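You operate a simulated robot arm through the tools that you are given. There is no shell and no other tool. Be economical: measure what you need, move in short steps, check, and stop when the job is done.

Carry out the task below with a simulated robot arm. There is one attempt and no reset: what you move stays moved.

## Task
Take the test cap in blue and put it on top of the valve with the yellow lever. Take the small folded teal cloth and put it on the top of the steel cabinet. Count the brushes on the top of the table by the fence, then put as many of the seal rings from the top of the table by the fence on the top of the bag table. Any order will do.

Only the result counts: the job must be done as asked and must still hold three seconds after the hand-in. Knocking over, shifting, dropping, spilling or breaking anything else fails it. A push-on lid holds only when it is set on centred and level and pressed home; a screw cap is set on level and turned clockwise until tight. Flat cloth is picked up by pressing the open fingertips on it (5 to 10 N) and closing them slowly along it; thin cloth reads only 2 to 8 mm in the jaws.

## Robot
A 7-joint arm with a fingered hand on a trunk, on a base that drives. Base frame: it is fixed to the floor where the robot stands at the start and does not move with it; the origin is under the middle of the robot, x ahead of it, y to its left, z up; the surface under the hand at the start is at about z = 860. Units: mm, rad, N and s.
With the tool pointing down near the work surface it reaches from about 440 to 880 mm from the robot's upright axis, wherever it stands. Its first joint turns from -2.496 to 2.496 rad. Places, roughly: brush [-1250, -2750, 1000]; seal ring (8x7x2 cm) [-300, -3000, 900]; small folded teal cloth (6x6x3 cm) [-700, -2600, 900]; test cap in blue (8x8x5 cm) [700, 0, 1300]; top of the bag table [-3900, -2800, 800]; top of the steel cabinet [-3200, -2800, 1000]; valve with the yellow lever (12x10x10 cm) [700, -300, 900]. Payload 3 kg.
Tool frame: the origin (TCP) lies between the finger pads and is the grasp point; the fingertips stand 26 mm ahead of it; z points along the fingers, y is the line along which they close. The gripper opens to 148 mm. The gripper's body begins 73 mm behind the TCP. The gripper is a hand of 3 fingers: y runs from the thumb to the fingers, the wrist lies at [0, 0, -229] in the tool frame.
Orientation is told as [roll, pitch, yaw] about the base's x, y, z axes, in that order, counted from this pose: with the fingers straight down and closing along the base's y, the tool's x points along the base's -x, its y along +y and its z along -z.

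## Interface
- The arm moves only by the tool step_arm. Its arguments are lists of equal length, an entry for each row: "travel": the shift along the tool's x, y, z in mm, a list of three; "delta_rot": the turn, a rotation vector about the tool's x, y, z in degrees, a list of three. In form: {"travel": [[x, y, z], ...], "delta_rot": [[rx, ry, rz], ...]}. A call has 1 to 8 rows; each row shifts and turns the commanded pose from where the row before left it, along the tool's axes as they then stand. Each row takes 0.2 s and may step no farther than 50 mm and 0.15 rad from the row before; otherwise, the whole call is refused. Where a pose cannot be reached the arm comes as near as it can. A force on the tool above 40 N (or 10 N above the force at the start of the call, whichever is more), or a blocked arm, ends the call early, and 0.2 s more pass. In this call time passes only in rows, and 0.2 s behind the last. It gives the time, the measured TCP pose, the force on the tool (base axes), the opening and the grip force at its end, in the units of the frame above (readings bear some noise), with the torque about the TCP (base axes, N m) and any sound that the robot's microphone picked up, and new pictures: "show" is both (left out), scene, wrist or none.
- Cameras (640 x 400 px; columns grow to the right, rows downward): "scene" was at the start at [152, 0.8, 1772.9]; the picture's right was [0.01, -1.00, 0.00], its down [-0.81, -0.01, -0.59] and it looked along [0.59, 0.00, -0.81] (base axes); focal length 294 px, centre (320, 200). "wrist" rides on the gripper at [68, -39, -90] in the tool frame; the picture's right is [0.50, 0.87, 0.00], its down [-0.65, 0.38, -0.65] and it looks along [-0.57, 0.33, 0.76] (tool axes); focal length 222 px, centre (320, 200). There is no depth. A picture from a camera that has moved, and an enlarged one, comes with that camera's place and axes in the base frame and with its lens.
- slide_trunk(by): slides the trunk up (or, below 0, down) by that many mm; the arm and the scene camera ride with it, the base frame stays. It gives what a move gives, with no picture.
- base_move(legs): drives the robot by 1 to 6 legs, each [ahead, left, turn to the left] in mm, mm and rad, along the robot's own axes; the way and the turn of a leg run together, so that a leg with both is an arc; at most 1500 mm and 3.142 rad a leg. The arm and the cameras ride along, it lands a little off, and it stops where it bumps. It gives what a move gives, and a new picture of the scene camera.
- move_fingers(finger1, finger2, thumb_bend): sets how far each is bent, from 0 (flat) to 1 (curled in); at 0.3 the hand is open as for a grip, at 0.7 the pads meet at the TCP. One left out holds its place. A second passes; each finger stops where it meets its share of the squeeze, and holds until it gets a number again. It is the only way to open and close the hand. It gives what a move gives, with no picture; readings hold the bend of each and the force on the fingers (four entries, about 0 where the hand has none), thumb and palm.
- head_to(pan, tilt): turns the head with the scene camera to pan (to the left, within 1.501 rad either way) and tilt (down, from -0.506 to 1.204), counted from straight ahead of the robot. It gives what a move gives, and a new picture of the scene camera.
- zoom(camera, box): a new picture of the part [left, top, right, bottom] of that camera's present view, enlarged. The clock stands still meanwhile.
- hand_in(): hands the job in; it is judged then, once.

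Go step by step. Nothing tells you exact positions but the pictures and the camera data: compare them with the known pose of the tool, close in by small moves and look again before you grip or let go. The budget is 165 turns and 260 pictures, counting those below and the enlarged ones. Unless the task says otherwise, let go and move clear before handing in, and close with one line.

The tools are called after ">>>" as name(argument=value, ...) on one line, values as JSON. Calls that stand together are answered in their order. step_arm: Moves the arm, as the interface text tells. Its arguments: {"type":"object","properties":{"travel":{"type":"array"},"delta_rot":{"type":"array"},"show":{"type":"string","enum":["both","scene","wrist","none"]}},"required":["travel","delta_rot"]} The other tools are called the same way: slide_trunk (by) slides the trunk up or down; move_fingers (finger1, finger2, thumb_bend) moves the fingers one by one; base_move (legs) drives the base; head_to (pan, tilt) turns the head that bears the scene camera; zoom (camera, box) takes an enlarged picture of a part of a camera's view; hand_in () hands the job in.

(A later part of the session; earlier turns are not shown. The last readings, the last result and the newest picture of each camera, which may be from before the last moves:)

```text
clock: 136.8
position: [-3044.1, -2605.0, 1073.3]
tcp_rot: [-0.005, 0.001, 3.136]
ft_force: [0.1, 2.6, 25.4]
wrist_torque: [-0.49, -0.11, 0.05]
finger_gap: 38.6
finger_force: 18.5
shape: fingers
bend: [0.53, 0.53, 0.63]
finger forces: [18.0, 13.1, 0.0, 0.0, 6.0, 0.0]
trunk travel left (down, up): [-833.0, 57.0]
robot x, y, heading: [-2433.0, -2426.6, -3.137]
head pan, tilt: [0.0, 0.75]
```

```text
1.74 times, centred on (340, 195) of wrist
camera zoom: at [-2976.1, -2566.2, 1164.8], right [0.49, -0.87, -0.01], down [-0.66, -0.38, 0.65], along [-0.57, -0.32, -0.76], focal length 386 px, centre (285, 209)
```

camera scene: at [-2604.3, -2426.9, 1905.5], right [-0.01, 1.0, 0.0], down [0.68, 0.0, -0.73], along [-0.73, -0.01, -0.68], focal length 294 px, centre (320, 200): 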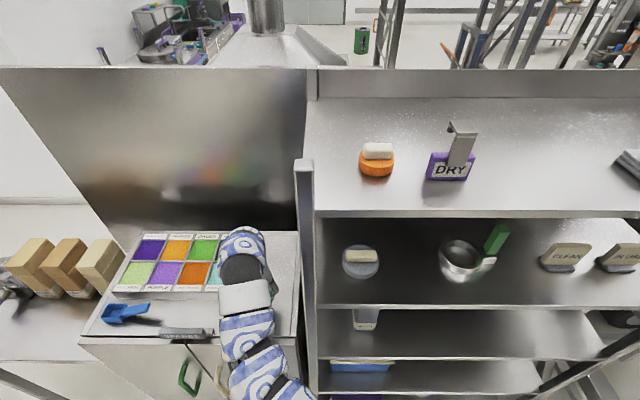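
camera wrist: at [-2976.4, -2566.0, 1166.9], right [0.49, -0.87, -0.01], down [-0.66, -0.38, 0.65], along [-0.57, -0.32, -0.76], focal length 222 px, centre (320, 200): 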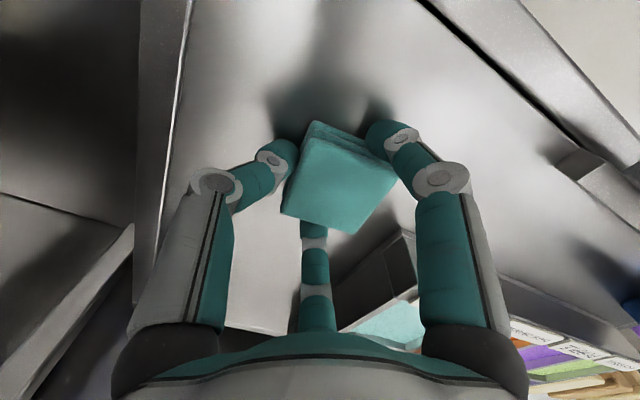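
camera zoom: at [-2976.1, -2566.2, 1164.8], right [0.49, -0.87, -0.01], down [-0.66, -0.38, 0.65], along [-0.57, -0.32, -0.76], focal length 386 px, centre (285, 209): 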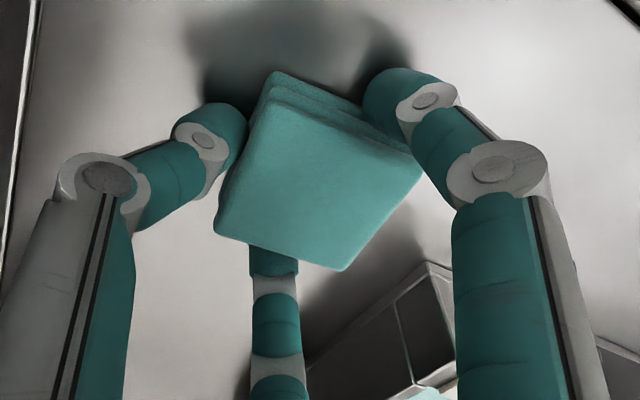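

The cloth is on the cabinet top. I'll ease off 2 mm, release and lift away.

>>> step_arm(travel=[[0, 0, -2]], delta_rot=[[0, 0, 0]], show="none")

>>> move_fingers(finger1=0.45, finger2=0.45, thumb_bend=0.48)

>>> step_arm(travel=[[0, 0, -25], [0, 0, -40], [0, 0, -40]], delta_rot=[[0, 0, 0], [0, 0, 0], [0, 0, 0]], show="wrist")

```text
clock: 137.2
position: [-3043.3, -2604.7, 1074.0]
tcp_rot: [-0.009, 0.004, 3.135]
ft_force: [-1.8, 0.5, 15.8]
wrist_torque: [-0.29, 0.24, -0.02]
finger_gap: 38.5
finger_force: 13.7
shape: fingers
bend: [0.53, 0.53, 0.63]
finger forces: [9.7, 13.3, 0.0, 0.1, 5.3, 0.0]
trunk travel left (down, up): [-833.0, 57.0]
robot x, y, heading: [-2433.5, -2426.2, -3.132]
head pan, tilt: [0.0, 0.75]
```

```text
clock: 138.2
position: [-3042.5, -2605.2, 1073.4]
tcp_rot: [-0.007, 0.005, 3.135]
ft_force: [1.4, 1.7, 6.0]
wrist_torque: [-0.11, 0.16, -0.03]
finger_gap: 73.1
finger_force: 2.1
shape: fingers
bend: [0.45, 0.47, 0.48]
finger forces: [0.0, 5.2, 0.0, 0.0, 0.0, 0.0]
trunk travel left (down, up): [-833.0, 57.0]
robot x, y, heading: [-2439.2, -2424.4, -3.132]
head pan, tilt: [0.0, 0.75]
```

```text
clock: 139.0
position: [-3044.1, -2604.6, 1125.7]
tcp_rot: [-0.008, -0.001, 3.133]
ft_force: [-0.5, 1.0, 0.6]
wrist_torque: [-0.01, 0.01, 0.0]
finger_gap: 73.1
finger_force: 0.1
shape: fingers
bend: [0.45, 0.45, 0.48]
finger forces: [0.1, 0.1, 0.0, 0.0, 0.1, 0.1]
out of reach, approached as far as the arm can: row 2, 3
trunk travel left (down, up): [-833.0, 57.0]
robot x, y, heading: [-2436.6, -2428.1, -3.137]
head pan, tilt: [0.0, 0.75]
camera wrist: at [-2976.6, -2565.7, 1216.0], right [0.49, -0.87, -0.01], down [-0.66, -0.38, 0.65], along [-0.57, -0.32, -0.76], focal length 222 px, centre (320, 200)
```

wrist: 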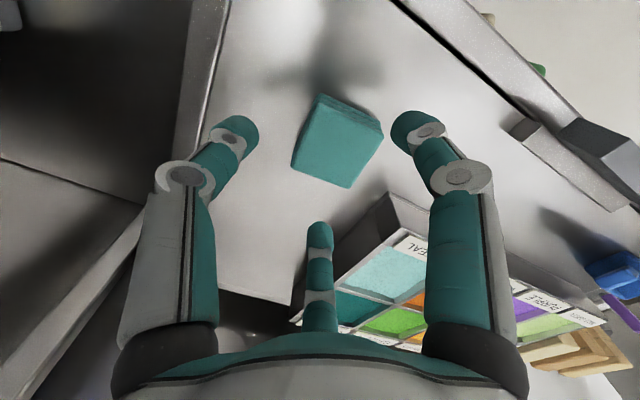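

The cloth lies on the cabinet top. I'll back off and look left at the bag table and at what lies behind the panel.

>>> base_move(legs=[[-350, 0, 0]])

>>> slide_trunk(by=55)

>>> head_to(pan=0.35, tilt=0.4)

>>> zoom(camera="scene", box=[200, 0, 520, 200])

```text
clock: 141.3
position: [-2685.1, -2603.6, 1125.7]
tcp_rot: [-0.01, -0.004, 3.139]
ft_force: [-0.6, 0.1, 0.0]
wrist_torque: [-0.01, -0.01, 0.01]
finger_gap: 73.0
finger_force: 0.0
shape: fingers
bend: [0.45, 0.45, 0.48]
finger forces: [0.1, 0.0, 0.1, 0.0, 0.1, 0.0]
trunk travel left (down, up): [-833.0, 57.0]
robot x, y, heading: [-2083.2, -2421.0, -3.129]
head pan, tilt: [0.0, 0.75]
camera scene: at [-2244.0, -2425.2, 1905.8], right [-0.01, 1.0, 0.0], down [0.68, 0.01, -0.73], along [-0.73, -0.01, -0.68], focal length 294 px, centre (320, 200)
```

scene: 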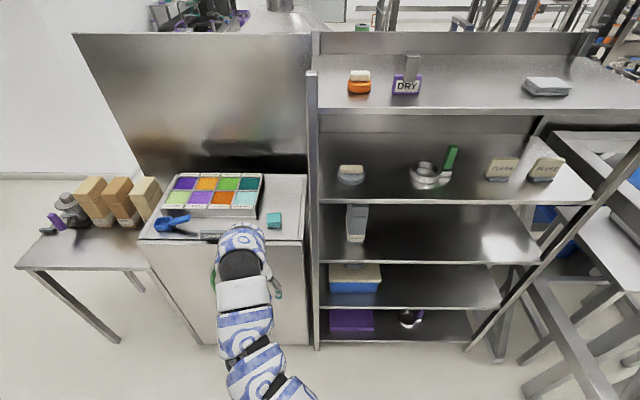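

```text
clock: 142.3
position: [-2687.0, -2604.6, 1181.1]
tcp_rot: [-0.01, -0.001, 3.137]
ft_force: [-0.6, -0.3, -0.4]
wrist_torque: [-0.01, 0.03, -0.01]
finger_gap: 73.1
finger_force: 0.1
shape: fingers
bend: [0.45, 0.45, 0.48]
finger forces: [0.1, 0.1, 0.0, 0.1, 0.1, 0.0]
trunk travel left (down, up): [-888.0, 2.0]
robot x, y, heading: [-2081.4, -2422.2, -3.13]
head pan, tilt: [0.0, 0.75]
```

```text
clock: 143.1
position: [-2686.7, -2605.1, 1180.1]
tcp_rot: [-0.008, -0.003, 3.14]
ft_force: [0.9, 0.0, 0.0]
wrist_torque: [0.02, -0.01, 0.02]
finger_gap: 73.2
finger_force: 0.0
shape: fingers
bend: [0.45, 0.45, 0.48]
finger forces: [0.1, 0.0, 0.0, 0.0, 0.1, 0.0]
trunk travel left (down, up): [-888.0, 2.0]
robot x, y, heading: [-2081.8, -2423.3, -3.132]
head pan, tilt: [0.351, 0.4]
camera scene: at [-2249.1, -2457.0, 1991.7], right [-0.35, 0.94, 0.0], down [0.36, 0.14, -0.92], along [-0.86, -0.33, -0.39], focal length 294 px, centre (320, 200)
```

scene: 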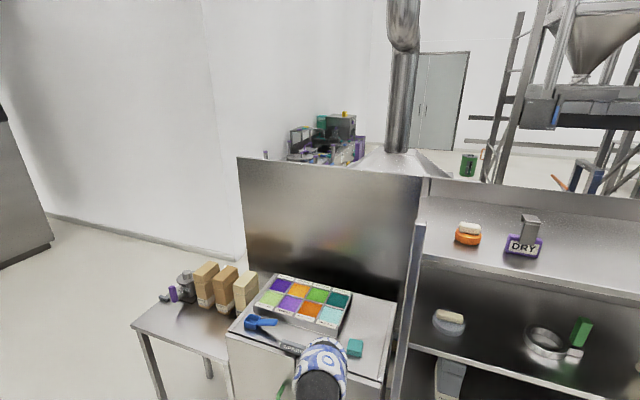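

```text
2.00 times, centred on (360, 100) of scene
camera zoom: at [-2249.1, -2457.0, 1991.7], right [-0.35, 0.94, 0.0], down [0.36, 0.14, -0.92], along [-0.86, -0.33, -0.39], focal length 588 px, centre (240, 400)
```

zoom: 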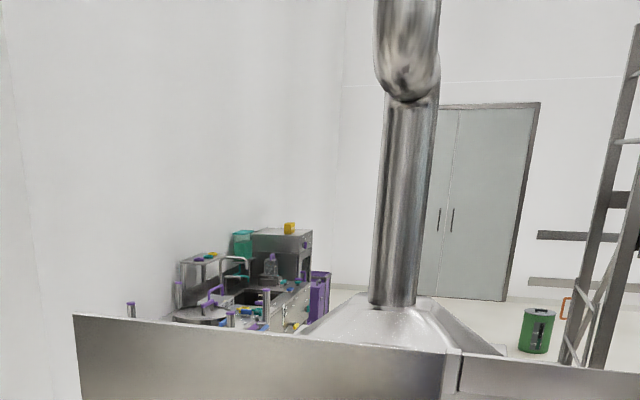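

The paper-bag table stands left of the cabinet, but the given rough place for the "bag table" lies behind the panel. I'll drive south and look past the panel before deciding.

>>> base_move(legs=[[0, 1400, 0]])

>>> head_to(pan=-0.45, tilt=0.4)

```text
clock: 150.1
position: [-2658.3, -4029.7, 1179.9]
tcp_rot: [-0.009, -0.002, -3.129]
ft_force: [0.2, 0.2, -0.2]
wrist_torque: [-0.02, 0.0, -0.01]
finger_gap: 73.1
finger_force: 0.0
shape: fingers
bend: [0.45, 0.45, 0.48]
finger forces: [0.1, 0.1, 0.0, 0.0, 0.0, 0.1]
trunk travel left (down, up): [-888.0, 2.0]
robot x, y, heading: [-2054.6, -3838.6, -3.118]
head pan, tilt: [0.351, 0.4]
camera scene: at [-2222.2, -3875.2, 1991.8], right [-0.37, 0.93, 0.0], down [0.36, 0.14, -0.92], along [-0.86, -0.34, -0.39], focal length 294 px, centre (320, 200)
```

scene: 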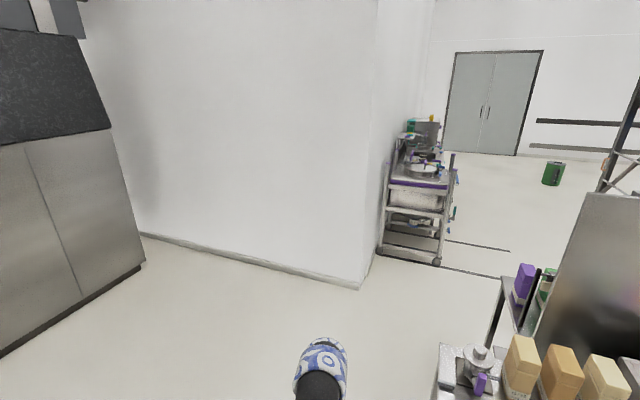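

```text
clock: 151.3
position: [-2657.4, -4028.9, 1179.5]
tcp_rot: [-0.008, -0.003, -3.13]
ft_force: [-0.8, 0.0, -0.2]
wrist_torque: [0.04, 0.0, -0.02]
finger_gap: 73.1
finger_force: 0.1
shape: fingers
bend: [0.45, 0.45, 0.48]
finger forces: [0.0, 0.2, 0.0, 0.0, 0.0, 0.1]
trunk travel left (down, up): [-888.0, 2.0]
robot x, y, heading: [-2053.7, -3840.6, -3.115]
head pan, tilt: [-0.45, 0.4]
camera scene: at [-2220.6, -3802.7, 1991.8], right [0.41, 0.91, 0.0], down [0.35, -0.16, -0.92], along [-0.84, 0.38, -0.39], focal length 294 px, centre (320, 200)
```

scene: 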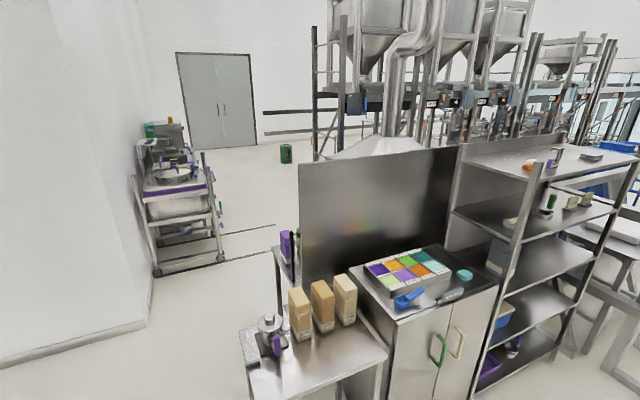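

A second table with a purple item stands behind the panel, under the extraction hood. I'll drive around the south side to see it.

>>> base_move(legs=[[0, 330, -0.02], [1350, 0, 0]])

>>> head_to(pan=-1.4, tilt=0.45)

```text
clock: 159.9
position: [-4026.8, -4310.3, 1180.2]
tcp_rot: [-0.009, -0.003, 3.104]
ft_force: [0.3, -0.1, -0.3]
wrist_torque: [0.0, -0.01, -0.03]
finger_gap: 73.3
finger_force: 0.0
shape: fingers
bend: [0.45, 0.45, 0.48]
finger forces: [0.0, 0.0, 0.0, 0.0, 0.0, 0.0]
trunk travel left (down, up): [-888.0, 2.0]
robot x, y, heading: [-3415.6, -4154.5, 3.116]
head pan, tilt: [-0.45, 0.4]
camera scene: at [-3579.8, -4107.1, 1991.8], right [0.46, 0.89, 0.0], down [0.35, -0.18, -0.92], along [-0.82, 0.42, -0.39], focal length 294 px, centre (320, 200)
```

scene: 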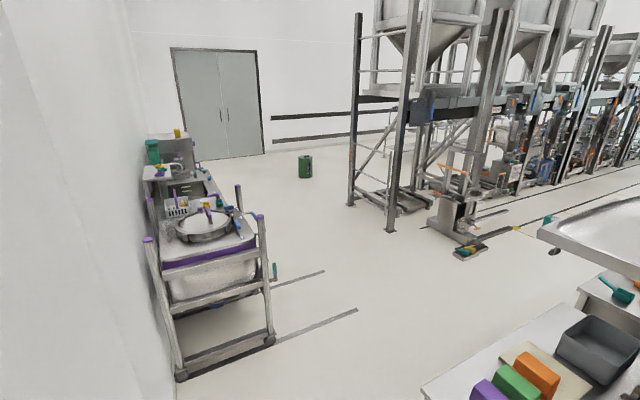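

```text
clock: 161.1
position: [-4026.4, -4310.4, 1179.6]
tcp_rot: [-0.011, -0.002, 3.104]
ft_force: [-0.9, -0.2, -0.5]
wrist_torque: [-0.04, 0.0, 0.0]
finger_gap: 73.4
finger_force: 0.1
shape: fingers
bend: [0.45, 0.45, 0.48]
finger forces: [0.0, 0.1, 0.1, 0.0, 0.0, 0.0]
trunk travel left (down, up): [-888.0, 2.0]
robot x, y, heading: [-3416.5, -4149.8, 3.116]
head pan, tilt: [-1.4, 0.45]
camera scene: at [-3510.5, -4058.5, 1987.1], right [0.99, 0.15, 0.0], down [0.06, -0.43, -0.9], along [-0.13, 0.89, -0.44], focal length 294 px, centre (320, 200)
```

scene: 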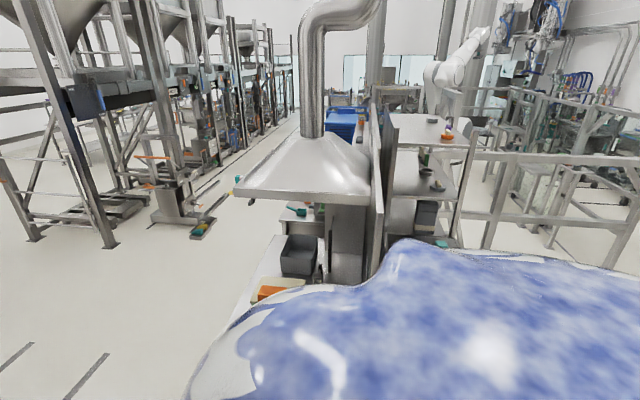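

>>> zoom(camera="scene", box=[210, 130, 400, 310])

>>> head_to(pan=-1.0, tilt=0.6)

```text
2.22 times, centred on (305, 220) of scene
camera zoom: at [-3510.5, -4058.5, 1987.1], right [0.99, 0.15, 0.0], down [0.06, -0.43, -0.9], along [-0.13, 0.89, -0.44], focal length 653 px, centre (353, 156)
```

zoom: 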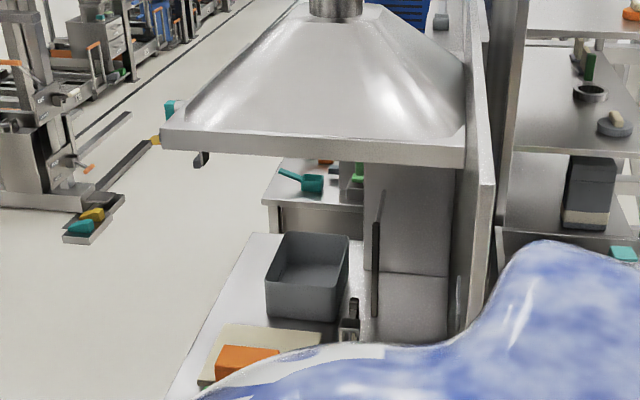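

```text
clock: 162.0
position: [-4028.6, -4311.5, 1180.3]
tcp_rot: [-0.009, -0.002, 3.104]
ft_force: [-0.6, 0.2, -0.4]
wrist_torque: [-0.01, 0.0, 0.02]
finger_gap: 73.3
finger_force: 0.1
shape: fingers
bend: [0.45, 0.45, 0.48]
finger forces: [0.0, 0.1, 0.0, 0.1, 0.0, 0.0]
trunk travel left (down, up): [-888.0, 2.0]
robot x, y, heading: [-3416.1, -4152.2, 3.118]
head pan, tilt: [-1.0, 0.6]
camera scene: at [-3542.8, -4073.8, 1973.6], right [0.85, 0.52, 0.0], down [0.29, -0.48, -0.83], along [-0.43, 0.71, -0.56], focal length 294 px, centre (320, 200)
```

scene: 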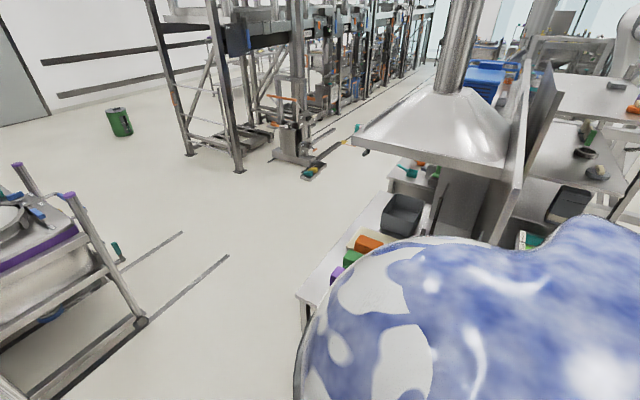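

West of the panel there is another row of tables, close to the given place for the bag table. I'll turn north, move into the aisle at x≈-4600 and look at it from the west.

>>> base_move(legs=[[0, 0, -1.547], [0, 1200, 0], [900, 0, 0]])

>>> head_to(pan=-1.3, tilt=0.5)

```text
clock: 171.5
position: [-4748.3, -3500.6, 1179.3]
tcp_rot: [-0.011, -0.002, 1.638]
ft_force: [0.1, -1.4, 0.0]
wrist_torque: [-0.01, -0.04, -0.01]
finger_gap: 73.6
finger_force: 0.1
shape: fingers
bend: [0.45, 0.45, 0.48]
finger forces: [0.0, 0.0, 0.1, 0.0, 0.1, 0.0]
trunk travel left (down, up): [-888.0, 2.0]
robot x, y, heading: [-4523.4, -4089.4, 1.652]
head pan, tilt: [-1.0, 0.6]
stopped in leg 2: the robot was blocked; the commanded pose is now the measured one
camera scene: at [-4465.0, -3958.1, 1973.6], right [0.6, -0.8, 0.0], down [-0.45, -0.34, -0.83], along [0.66, 0.5, -0.56], focal length 294 px, centre (320, 200)
```

scene: 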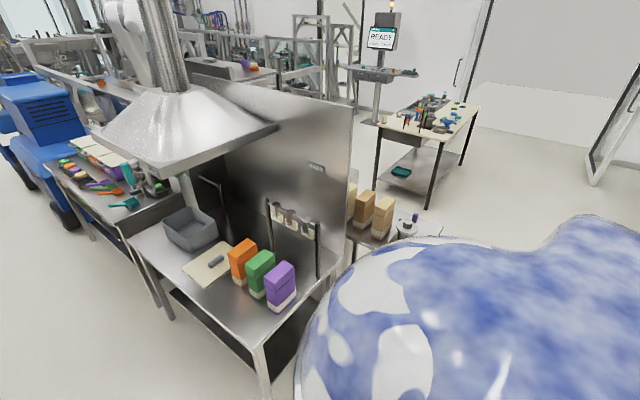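

```text
clock: 172.3
position: [-4747.3, -3501.4, 1180.0]
tcp_rot: [-0.01, -0.002, 1.634]
ft_force: [-1.0, -0.1, -0.9]
wrist_torque: [0.01, -0.02, 0.02]
finger_gap: 73.3
finger_force: 0.1
shape: fingers
bend: [0.45, 0.45, 0.48]
finger forces: [0.0, 0.1, 0.0, 0.0, 0.0, 0.0]
trunk travel left (down, up): [-888.0, 2.0]
robot x, y, heading: [-4523.9, -4089.1, 1.648]
head pan, tilt: [-1.3, 0.499]
camera scene: at [-4448.2, -3981.0, 1982.7], right [0.34, -0.94, 0.0], down [-0.45, -0.16, -0.88], along [0.82, 0.3, -0.48], focal length 294 px, centre (320, 200)
```

scene: 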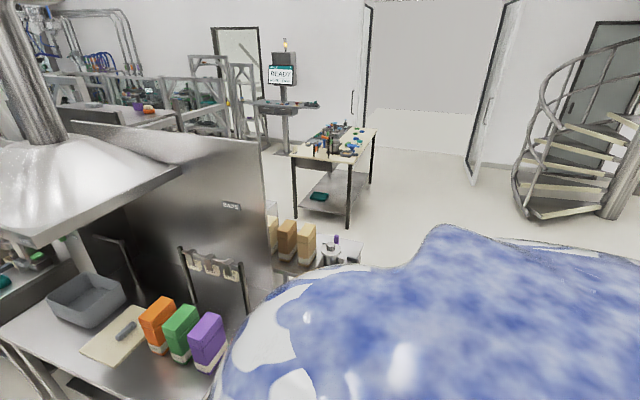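

>>> zoom(camera="scene", box=[0, 150, 300, 400])

>>> zoom(camera="scene", box=[215, 190, 275, 225])

```text
1.60 times, centred on (150, 275) of scene
camera zoom: at [-4448.2, -3981.0, 1982.7], right [0.34, -0.94, 0.0], down [-0.45, -0.16, -0.88], along [0.82, 0.3, -0.48], focal length 470 px, centre (592, 80)
```

zoom: 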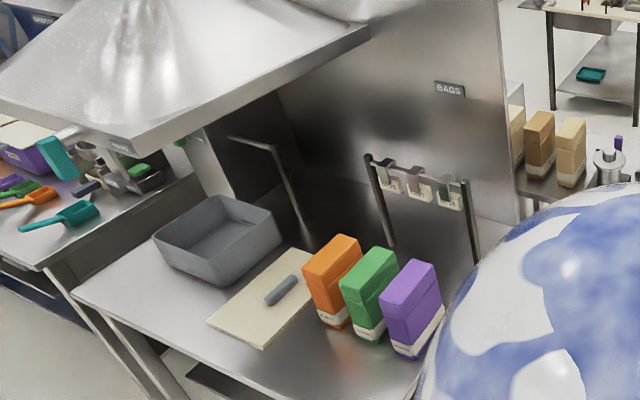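

```text
10.67 times, centred on (245, 208) of scene
camera zoom: at [-4448.2, -3981.0, 1982.7], right [0.34, -0.94, 0.0], down [-0.45, -0.16, -0.88], along [0.82, 0.3, -0.48], focal length 3133 px, centre (1120, 120)
```

zoom: 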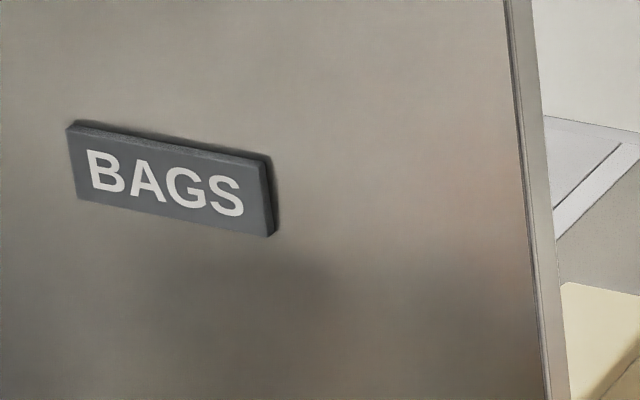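

The "BAGS" sign confirms that this table, under the hood, is the bag table. Now back to the fence table for two rings; they are out of reach from the front, so I'll approach from its south side.

>>> base_move(legs=[[0, -300, 0], [0, 0, -1.648], [0, -80, 0], [1500, 0, 0], [1500, 0, 0], [500, 0, 0]])

>>> head_to(pan=1.2, tilt=0.6)

```text
clock: 195.5
position: [-137.3, -4186.8, 1180.3]
tcp_rot: [-0.009, 0.0, -0.076]
ft_force: [-0.6, -0.4, -0.1]
wrist_torque: [-0.03, 0.02, 0.0]
finger_gap: 73.7
finger_force: 0.0
shape: fingers
bend: [0.45, 0.45, 0.48]
finger forces: [0.1, 0.0, 0.0, 0.1, 0.1, 0.1]
trunk travel left (down, up): [-888.0, 2.0]
robot x, y, heading: [-758.8, -4324.2, -0.062]
head pan, tilt: [-1.3, 0.499]
camera scene: at [-656.7, -4417.8, 1982.6], right [-0.98, -0.21, 0.0], down [-0.1, 0.47, -0.88], along [0.18, -0.86, -0.48], focal length 294 px, centre (320, 200)
```

scene: 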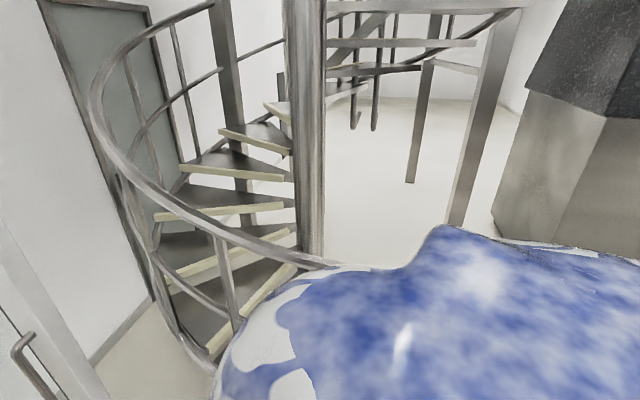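

```text
clock: 197.8
position: [-137.7, -4186.8, 1179.3]
tcp_rot: [-0.009, -0.002, -0.072]
ft_force: [1.1, -0.2, 0.1]
wrist_torque: [-0.02, -0.01, 0.0]
finger_gap: 73.5
finger_force: 0.2
shape: fingers
bend: [0.45, 0.45, 0.48]
finger forces: [0.1, 0.0, 0.0, 0.1, 0.0, 0.0]
trunk travel left (down, up): [-888.0, 2.0]
robot x, y, heading: [-751.4, -4324.2, -0.066]
head pan, tilt: [1.201, 0.6]
camera scene: at [-639.8, -4248.5, 1973.6], right [0.91, -0.42, 0.0], down [-0.24, -0.51, -0.83], along [0.34, 0.75, -0.56], focal length 294 px, centre (320, 200)
```

scene: 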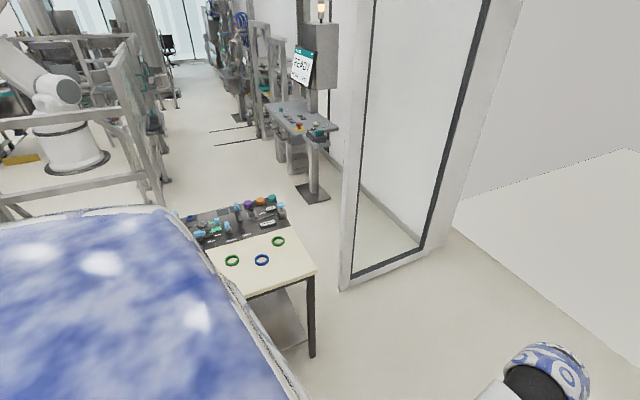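

All three rings are at about (-340, -3057), (-457, -3152) and (-597, -3094), z≈875. I'll turn north and approach the blue one first.

>>> base_move(legs=[[0, 0, 1.637], [380, -480, 0]])

>>> head_to(pan=0.0, tilt=0.8)

>>> zoom(camera="wrist", box=[0, 0, 640, 400])

```text
clock: 205.2
position: [-442.1, -3338.1, 1180.2]
tcp_rot: [-0.007, -0.003, 1.554]
ft_force: [-0.2, -0.1, -0.6]
wrist_torque: [-0.03, -0.01, 0.01]
finger_gap: 73.6
finger_force: 0.0
shape: fingers
bend: [0.45, 0.45, 0.48]
finger forces: [0.0, 0.1, 0.1, 0.0, 0.0, 0.1]
trunk travel left (down, up): [-888.0, 2.0]
robot x, y, heading: [-271.2, -3945.9, 1.567]
head pan, tilt: [1.201, 0.6]
camera scene: at [-352.7, -3832.7, 1973.6], right [0.37, 0.93, 0.0], down [0.53, -0.21, -0.83], along [-0.77, 0.3, -0.56], focal length 294 px, centre (320, 200)
```

scene: 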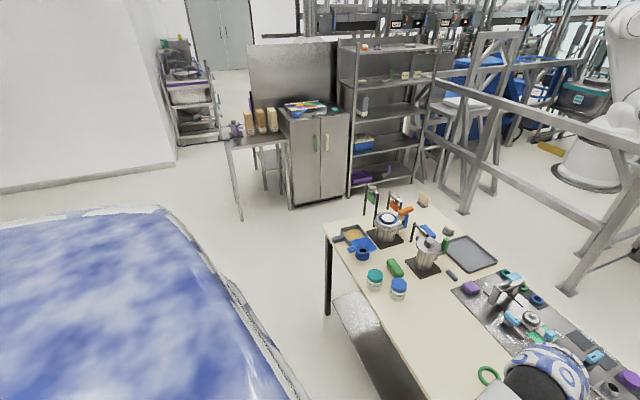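

```text
clock: 206.6
position: [-441.0, -3338.2, 1179.2]
tcp_rot: [-0.008, -0.003, 1.554]
ft_force: [-0.1, -0.1, 0.4]
wrist_torque: [0.01, 0.01, 0.01]
finger_gap: 73.6
finger_force: 0.1
shape: fingers
bend: [0.45, 0.45, 0.48]
finger forces: [0.1, 0.0, 0.0, 0.1, 0.1, 0.0]
trunk travel left (down, up): [-888.0, 2.0]
robot x, y, heading: [-268.8, -3948.6, 1.565]
head pan, tilt: [0.0, 0.799]
camera scene: at [-270.9, -3784.8, 1956.7], right [1.0, 0.0, 0.0], down [0.0, -0.72, -0.7], along [0.0, 0.7, -0.72], focal length 294 px, centre (320, 200)
```

scene: 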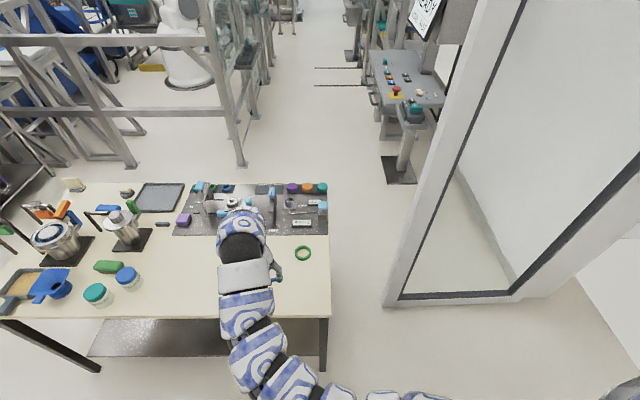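

```text
1.00 times, centred on (320, 200) of wrist (not enlarged: the box is as wide or as high as the picture)
camera zoom: at [-405.1, -3405.1, 1270.6], right [-0.87, -0.48, -0.01], down [-0.37, 0.66, 0.65], along [-0.31, 0.57, -0.76], focal length 222 px, centre (320, 200)
```

zoom: 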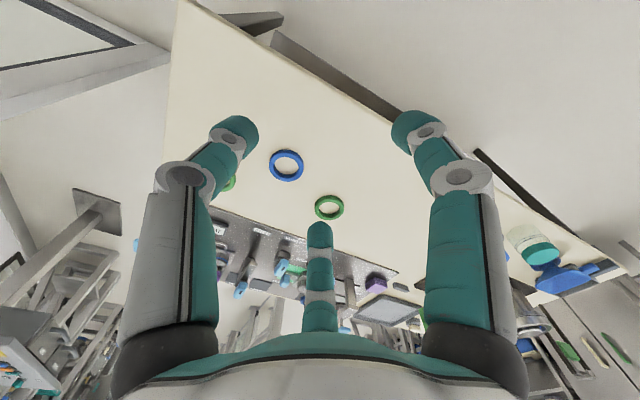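

>>> zoom(camera="scene", box=[0, 165, 200, 320])

>>> base_move(legs=[[180, 18, 0]])

>>> move_fingers(finger1=0.37, finger2=0.37, thumb_bend=0.37)

>>> step_arm(travel=[[0, 0, 50], [0, 0, 50], [0, 0, 40]], delta_rot=[[0, 0, 0], [0, 0, 0], [0, 0, 0]], show="wrist")

```text
2.58 times, centred on (100, 242) of scene
camera zoom: at [-270.9, -3784.8, 1956.7], right [1.0, 0.0, 0.0], down [0.0, -0.72, -0.7], along [0.0, 0.7, -0.72], focal length 758 px, centre (888, 90)
```

zoom: 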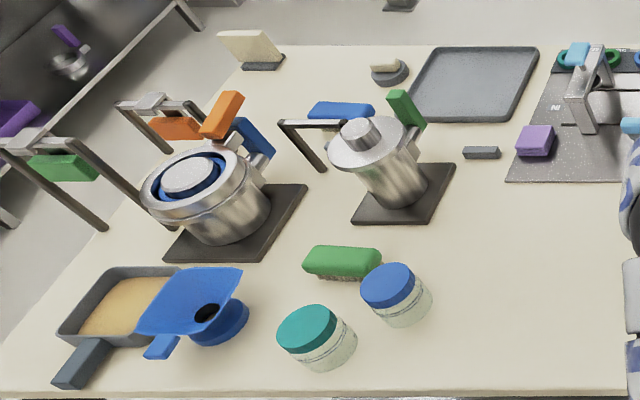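

```text
clock: 208.1
position: [-460.1, -3156.6, 1178.2]
tcp_rot: [-0.01, 0.001, 1.554]
ft_force: [0.5, 0.5, -0.1]
wrist_torque: [-0.03, -0.02, 0.0]
finger_gap: 73.6
finger_force: 0.1
shape: fingers
bend: [0.45, 0.45, 0.48]
finger forces: [0.0, 0.0, 0.0, 0.0, 0.0, 0.0]
trunk travel left (down, up): [-888.0, 2.0]
robot x, y, heading: [-283.3, -3764.9, 1.565]
head pan, tilt: [0.0, 0.799]
camera scene: at [-288.3, -3602.2, 1956.5], right [1.0, 0.0, 0.0], down [0.0, -0.72, -0.7], along [0.0, 0.7, -0.72], focal length 294 px, centre (320, 200)
```

scene: 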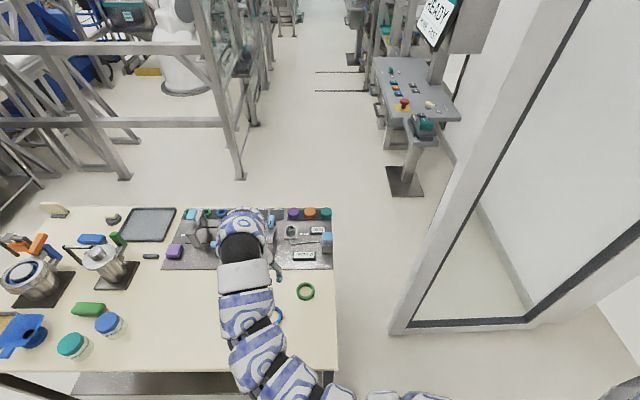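

```text
clock: 209.1
position: [-458.3, -3157.2, 1180.1]
tcp_rot: [-0.008, -0.001, 1.554]
ft_force: [0.3, 0.0, 0.3]
wrist_torque: [-0.01, 0.02, 0.02]
finger_gap: 104.4
finger_force: 0.0
shape: fingers
bend: [0.37, 0.37, 0.37]
finger forces: [0.1, 0.0, 0.1, 0.1, 0.1, 0.1]
trunk travel left (down, up): [-888.0, 2.0]
robot x, y, heading: [-288.2, -3763.4, 1.565]
head pan, tilt: [0.0, 0.799]
```

```text
clock: 209.9
position: [-456.4, -3156.9, 1040.0]
tcp_rot: [-0.01, -0.002, 1.553]
ft_force: [1.2, 0.8, 0.3]
wrist_torque: [-0.03, 0.01, -0.02]
finger_gap: 104.4
finger_force: 0.1
shape: fingers
bend: [0.37, 0.37, 0.37]
finger forces: [0.0, 0.0, 0.1, 0.1, 0.0, 0.0]
trunk travel left (down, up): [-888.0, 2.0]
robot x, y, heading: [-288.0, -3762.9, 1.567]
head pan, tilt: [0.0, 0.799]
camera wrist: at [-420.1, -3223.3, 1130.6], right [-0.87, -0.49, -0.01], down [-0.37, 0.66, 0.65], along [-0.31, 0.57, -0.76], focal length 222 px, centre (320, 200)
```

wrist: 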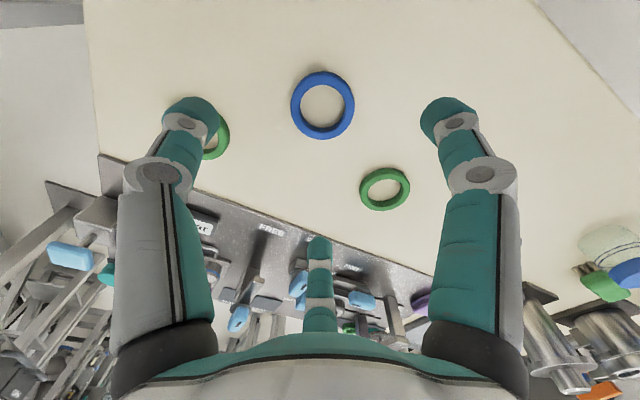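

The view from the south confirms exactly two brushes, blue and green. The blue ring is nearly centred under the hand, so I'll descend.

>>> step_arm(travel=[[-2, 4, 40], [0, 0, 40], [0, 0, 35]], delta_rot=[[0, 0, 0], [0, 0, 0], [0, 0, 0]], show="wrist")

```text
clock: 210.7
position: [-460.7, -3152.9, 926.1]
tcp_rot: [-0.007, -0.004, 1.553]
ft_force: [-0.9, -0.3, -0.3]
wrist_torque: [0.0, 0.04, 0.03]
finger_gap: 104.6
finger_force: 0.0
shape: fingers
bend: [0.37, 0.37, 0.37]
finger forces: [0.0, 0.0, 0.1, 0.0, 0.0, 0.0]
trunk travel left (down, up): [-888.0, 2.0]
robot x, y, heading: [-290.2, -3768.2, 1.569]
head pan, tilt: [0.0, 0.799]
camera wrist: at [-424.6, -3220.1, 1016.0], right [-0.87, -0.48, -0.01], down [-0.37, 0.66, 0.65], along [-0.31, 0.57, -0.76], focal length 222 px, centre (320, 200)
```

wrist: 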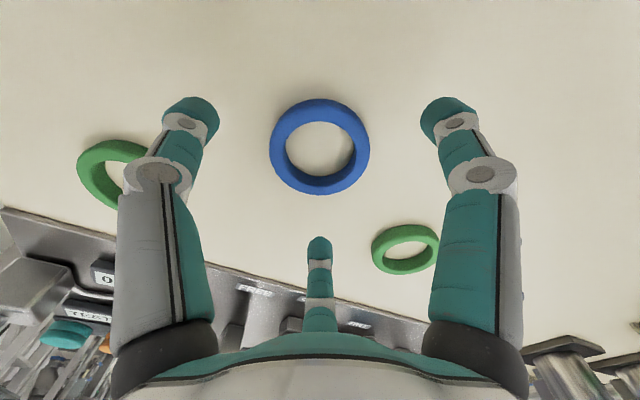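

>>> step_arm(travel=[[2.5, -1, 15], [0, 0, 10], [0, 0, 5]], delta_rot=[[0, 0, 0], [0, 0, 0], [0, 0, 0]], show="wrist")

```text
clock: 211.5
position: [-459.7, -3157.3, 895.1]
tcp_rot: [-0.009, -0.002, 1.553]
ft_force: [0.9, 0.2, -0.4]
wrist_torque: [0.01, 0.02, -0.01]
finger_gap: 104.5
finger_force: 0.2
shape: fingers
bend: [0.37, 0.37, 0.37]
finger forces: [0.1, 0.0, 0.1, 0.0, 0.1, 0.1]
trunk travel left (down, up): [-888.0, 2.0]
robot x, y, heading: [-287.6, -3765.9, 1.57]
head pan, tilt: [0.0, 0.799]
camera wrist: at [-423.3, -3224.0, 985.3], right [-0.87, -0.48, -0.01], down [-0.37, 0.66, 0.65], along [-0.31, 0.57, -0.76], focal length 222 px, centre (320, 200)
```

wrist: 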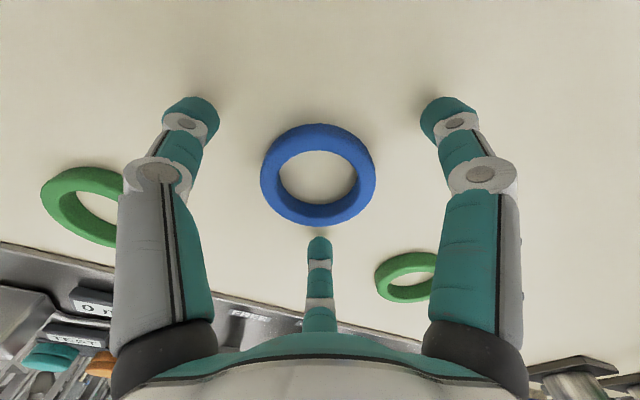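

>>> step_arm(travel=[[0, -1, 4], [0, 0, 4]], delta_rot=[[0, 0, 0], [0, 0, 0]], show="none")

>>> move_fingers(finger1=0.46, finger2=0.46, thumb_bend=0.46)

>>> zoom(camera="wrist", box=[120, 60, 520, 310])

```text
clock: 212.1
position: [-458.6, -3155.9, 889.1]
tcp_rot: [-0.008, -0.005, 1.552]
ft_force: [2.9, 1.6, 25.0]
wrist_torque: [-0.74, 0.9, 0.01]
finger_gap: 105.4
finger_force: 13.0
shape: fingers
bend: [0.36, 0.37, 0.37]
finger forces: [18.7, 6.4, 0.0, 0.1, 0.6, 0.1]
trunk travel left (down, up): [-888.0, 2.0]
robot x, y, heading: [-287.2, -3764.7, 1.566]
head pan, tilt: [0.0, 0.799]
```

```text
clock: 212.7
position: [-460.2, -3155.1, 891.1]
tcp_rot: [-0.003, -0.01, 1.552]
ft_force: [1.4, 0.0, 29.9]
wrist_torque: [-0.29, -0.13, 0.07]
finger_gap: 94.5
finger_force: 15.0
shape: fingers
bend: [0.39, 0.41, 0.43]
finger forces: [11.2, 7.3, 0.0, 0.1, 11.4, 0.1]
trunk travel left (down, up): [-888.0, 2.0]
robot x, y, heading: [-290.5, -3765.4, 1.568]
head pan, tilt: [0.0, 0.799]
stopped: the force on the tool passed its limit at 41 N (the readings are from after the stop); the commanded pose is now the measured one
```

```text
1.60 times, centred on (320, 185) of wrist
camera zoom: at [-423.6, -3222.5, 981.0], right [-0.88, -0.48, -0.01], down [-0.37, 0.66, 0.66], along [-0.31, 0.58, -0.75], focal length 355 px, centre (320, 224)
```

zoom: 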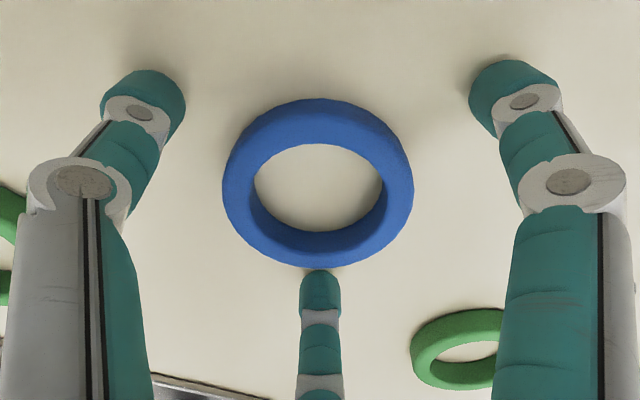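

>>> step_arm(travel=[[0, 0, -7]], delta_rot=[[0, 0, 0]], show="none")

>>> move_fingers(finger1=0.47, finger2=0.47, thumb_bend=0.47)

>>> zoom(camera="wrist", box=[120, 60, 520, 310])

```text
clock: 213.1
position: [-460.3, -3155.4, 893.7]
tcp_rot: [-0.008, -0.002, 1.555]
ft_force: [0.3, -0.6, 0.1]
wrist_torque: [-0.02, 0.04, 0.0]
finger_gap: 76.7
finger_force: 0.1
shape: fingers
bend: [0.45, 0.46, 0.46]
finger forces: [0.0, 0.1, 0.0, 0.1, 0.0, 0.1]
trunk travel left (down, up): [-888.0, 2.0]
robot x, y, heading: [-288.7, -3764.1, 1.574]
head pan, tilt: [0.0, 0.799]
```

```text
clock: 214.1
position: [-459.4, -3155.7, 895.1]
tcp_rot: [-0.007, -0.006, 1.553]
ft_force: [-0.3, -0.3, 0.2]
wrist_torque: [0.0, -0.02, 0.02]
finger_gap: 72.7
finger_force: 0.0
shape: fingers
bend: [0.47, 0.47, 0.47]
finger forces: [0.0, 0.0, 0.1, 0.0, 0.0, 0.0]
trunk travel left (down, up): [-888.0, 2.0]
robot x, y, heading: [-288.8, -3769.7, 1.565]
head pan, tilt: [0.0, 0.799]
```

```text
1.60 times, centred on (320, 185) of wrist
camera zoom: at [-423.2, -3222.8, 985.9], right [-0.87, -0.48, -0.01], down [-0.37, 0.66, 0.65], along [-0.31, 0.58, -0.76], focal length 355 px, centre (320, 224)
```

zoom: 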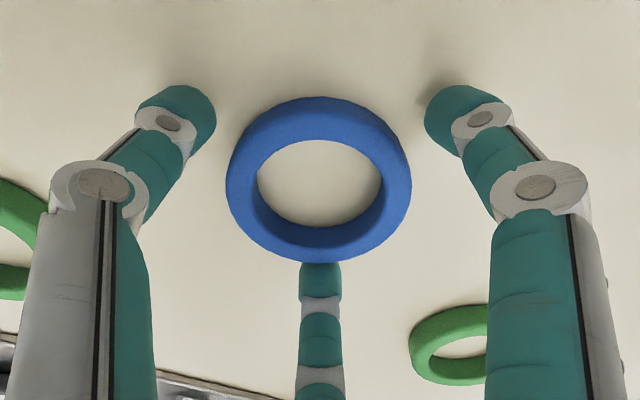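

Closing further onto the ring now.

>>> move_fingers(finger1=0.53, finger2=0.53, thumb_bend=0.53)

>>> zoom(camera="wrist", box=[120, 60, 520, 310])

```text
clock: 215.1
position: [-459.2, -3154.4, 895.4]
tcp_rot: [-0.007, -0.004, 1.552]
ft_force: [0.8, 0.1, 0.3]
wrist_torque: [0.0, -0.02, -0.05]
finger_gap: 54.3
finger_force: 0.7
shape: fingers
bend: [0.52, 0.52, 0.53]
finger forces: [0.5, 0.5, 0.0, 0.0, 0.4, 0.0]
trunk travel left (down, up): [-888.0, 2.0]
robot x, y, heading: [-284.6, -3763.0, 1.566]
head pan, tilt: [0.0, 0.799]
```

```text
1.60 times, centred on (320, 185) of wrist
camera zoom: at [-423.2, -3222.7, 986.0], right [-0.87, -0.48, -0.01], down [-0.37, 0.66, 0.65], along [-0.31, 0.58, -0.76], focal length 355 px, centre (320, 224)
```

zoom: 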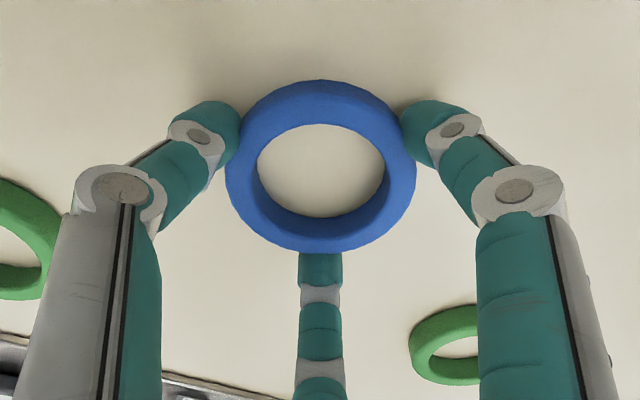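

>>> move_fingers(finger1=0.6, finger2=0.6, thumb_bend=0.6)

>>> step_arm(travel=[[0, 0, -15], [0, 0, -30], [0, 0, -45], [0, 0, -45]], delta_rot=[[0, 0, 0], [0, 0, 0], [0, 0, 0], [0, 0, 0]], show="wrist")

```text
clock: 216.1
position: [-459.9, -3154.7, 895.2]
tcp_rot: [-0.007, -0.005, 1.552]
ft_force: [-0.5, -0.1, -0.2]
wrist_torque: [0.0, -0.03, 0.01]
finger_gap: 50.8
finger_force: 9.2
shape: fingers
bend: [0.53, 0.53, 0.55]
finger forces: [5.9, 5.6, 0.1, 0.0, 6.6, 0.0]
trunk travel left (down, up): [-888.0, 2.0]
robot x, y, heading: [-285.5, -3763.2, 1.567]
head pan, tilt: [0.0, 0.799]
```

```text
clock: 217.1
position: [-458.1, -3155.7, 1030.6]
tcp_rot: [-0.007, -0.005, 1.552]
ft_force: [0.3, -0.3, -0.3]
wrist_torque: [0.06, -0.01, 0.01]
finger_gap: 50.6
finger_force: 9.0
shape: fingers
bend: [0.53, 0.53, 0.55]
finger forces: [6.0, 5.5, 0.0, 0.1, 6.5, 0.0]
trunk travel left (down, up): [-888.0, 2.0]
robot x, y, heading: [-285.5, -3760.4, 1.563]
head pan, tilt: [0.0, 0.799]
camera wrist: at [-422.4, -3223.3, 1121.7], right [-0.88, -0.48, -0.01], down [-0.37, 0.66, 0.66], along [-0.31, 0.58, -0.76], focal length 222 px, centre (320, 200)
```

wrist: 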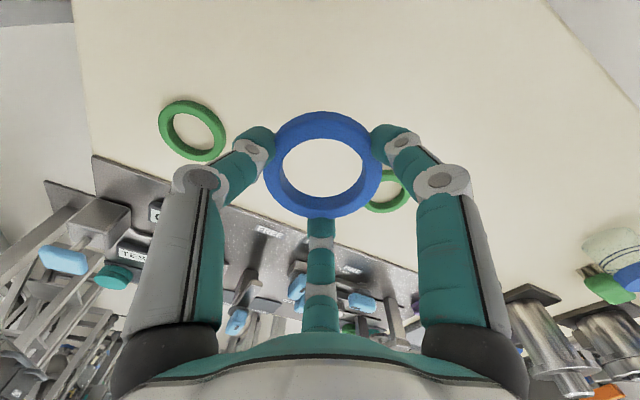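

The ring is firmly held level. I'll carry it west along the south aisle.

>>> base_move(legs=[[-390, 0, 0], [0, 0, 1.571], [1500, 0, 0], [1500, 0, 0], [400, 0, 0]])

>>> zoom(camera="wrist", box=[0, 0, 640, 400])

```text
clock: 239.5
position: [-4301.4, -4234.1, 1030.6]
tcp_rot: [-0.007, -0.004, 3.1]
ft_force: [-0.2, 0.0, -1.2]
wrist_torque: [-0.04, 0.0, -0.06]
finger_gap: 50.1
finger_force: 9.0
shape: fingers
bend: [0.53, 0.53, 0.56]
finger forces: [5.7, 5.5, 0.1, 0.0, 6.3, 0.0]
trunk travel left (down, up): [-888.0, 2.0]
robot x, y, heading: [-3686.9, -4079.6, 3.112]
head pan, tilt: [0.0, 0.799]
camera scene: at [-3850.2, -4071.3, 1956.6], right [0.03, 1.0, 0.0], down [0.72, -0.02, -0.7], along [-0.7, 0.02, -0.72], focal length 294 px, centre (320, 200)
```

scene: 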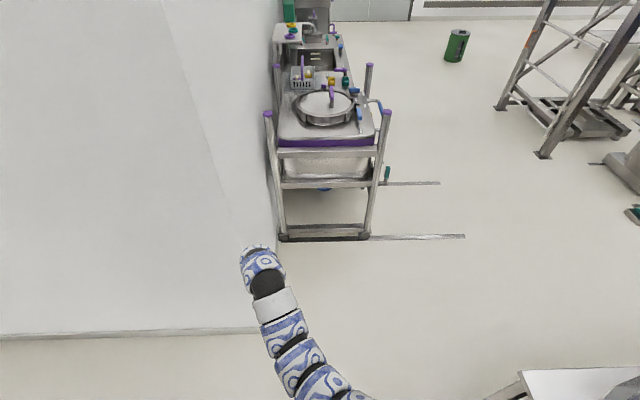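

```text
1.00 times, centred on (320, 200) of wrist (not enlarged: the box is as wide or as high as the picture)
camera zoom: at [-4231.6, -4197.1, 1120.5], right [0.46, -0.89, -0.01], down [-0.67, -0.36, 0.65], along [-0.58, -0.3, -0.76], focal length 222 px, centre (320, 200)
```

zoom: 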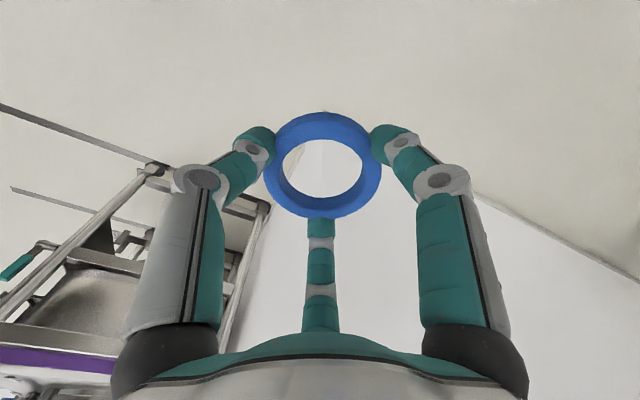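

>>> base_move(legs=[[300, 0, 0], [0, 0, -1.541], [300, 720, 0], [0, 0, -1.571]])

>>> head_to(pan=0.0, tilt=0.7)

```text
clock: 253.0
position: [-4121.7, -3592.8, 1030.7]
tcp_rot: [-0.006, -0.005, 0.007]
ft_force: [1.6, -0.3, -0.1]
wrist_torque: [0.0, -0.02, -0.02]
finger_gap: 49.4
finger_force: 8.8
shape: fingers
bend: [0.53, 0.53, 0.56]
finger forces: [5.4, 5.4, 0.0, 0.1, 6.1, 0.0]
trunk travel left (down, up): [-888.0, 2.0]
robot x, y, heading: [-4722.7, -3780.9, 0.024]
head pan, tilt: [0.0, 0.799]
camera scene: at [-4566.0, -3775.7, 1956.7], right [0.02, -1.0, 0.0], down [-0.72, -0.01, -0.7], along [0.7, 0.01, -0.72], focal length 294 px, centre (320, 200)
```

scene: 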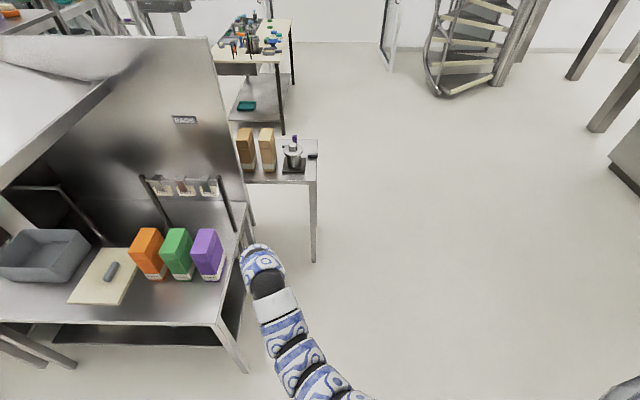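

```text
clock: 253.6
position: [-4121.0, -3591.8, 1032.0]
tcp_rot: [-0.007, -0.005, 0.007]
ft_force: [-0.1, -0.1, -0.2]
wrist_torque: [0.05, -0.02, 0.01]
finger_gap: 49.0
finger_force: 8.4
shape: fingers
bend: [0.53, 0.53, 0.56]
finger forces: [5.4, 5.5, 0.0, 0.0, 6.0, 0.0]
trunk travel left (down, up): [-888.0, 2.0]
robot x, y, heading: [-4723.2, -3782.0, 0.024]
head pan, tilt: [0.0, 0.7]
camera scene: at [-4561.7, -3775.5, 1964.9], right [0.02, -1.0, 0.0], down [-0.64, -0.01, -0.76], along [0.76, 0.02, -0.64], focal length 294 px, centre (320, 200)
```

scene: 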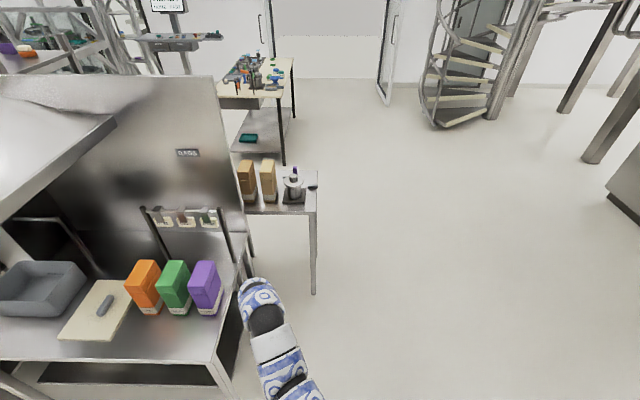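

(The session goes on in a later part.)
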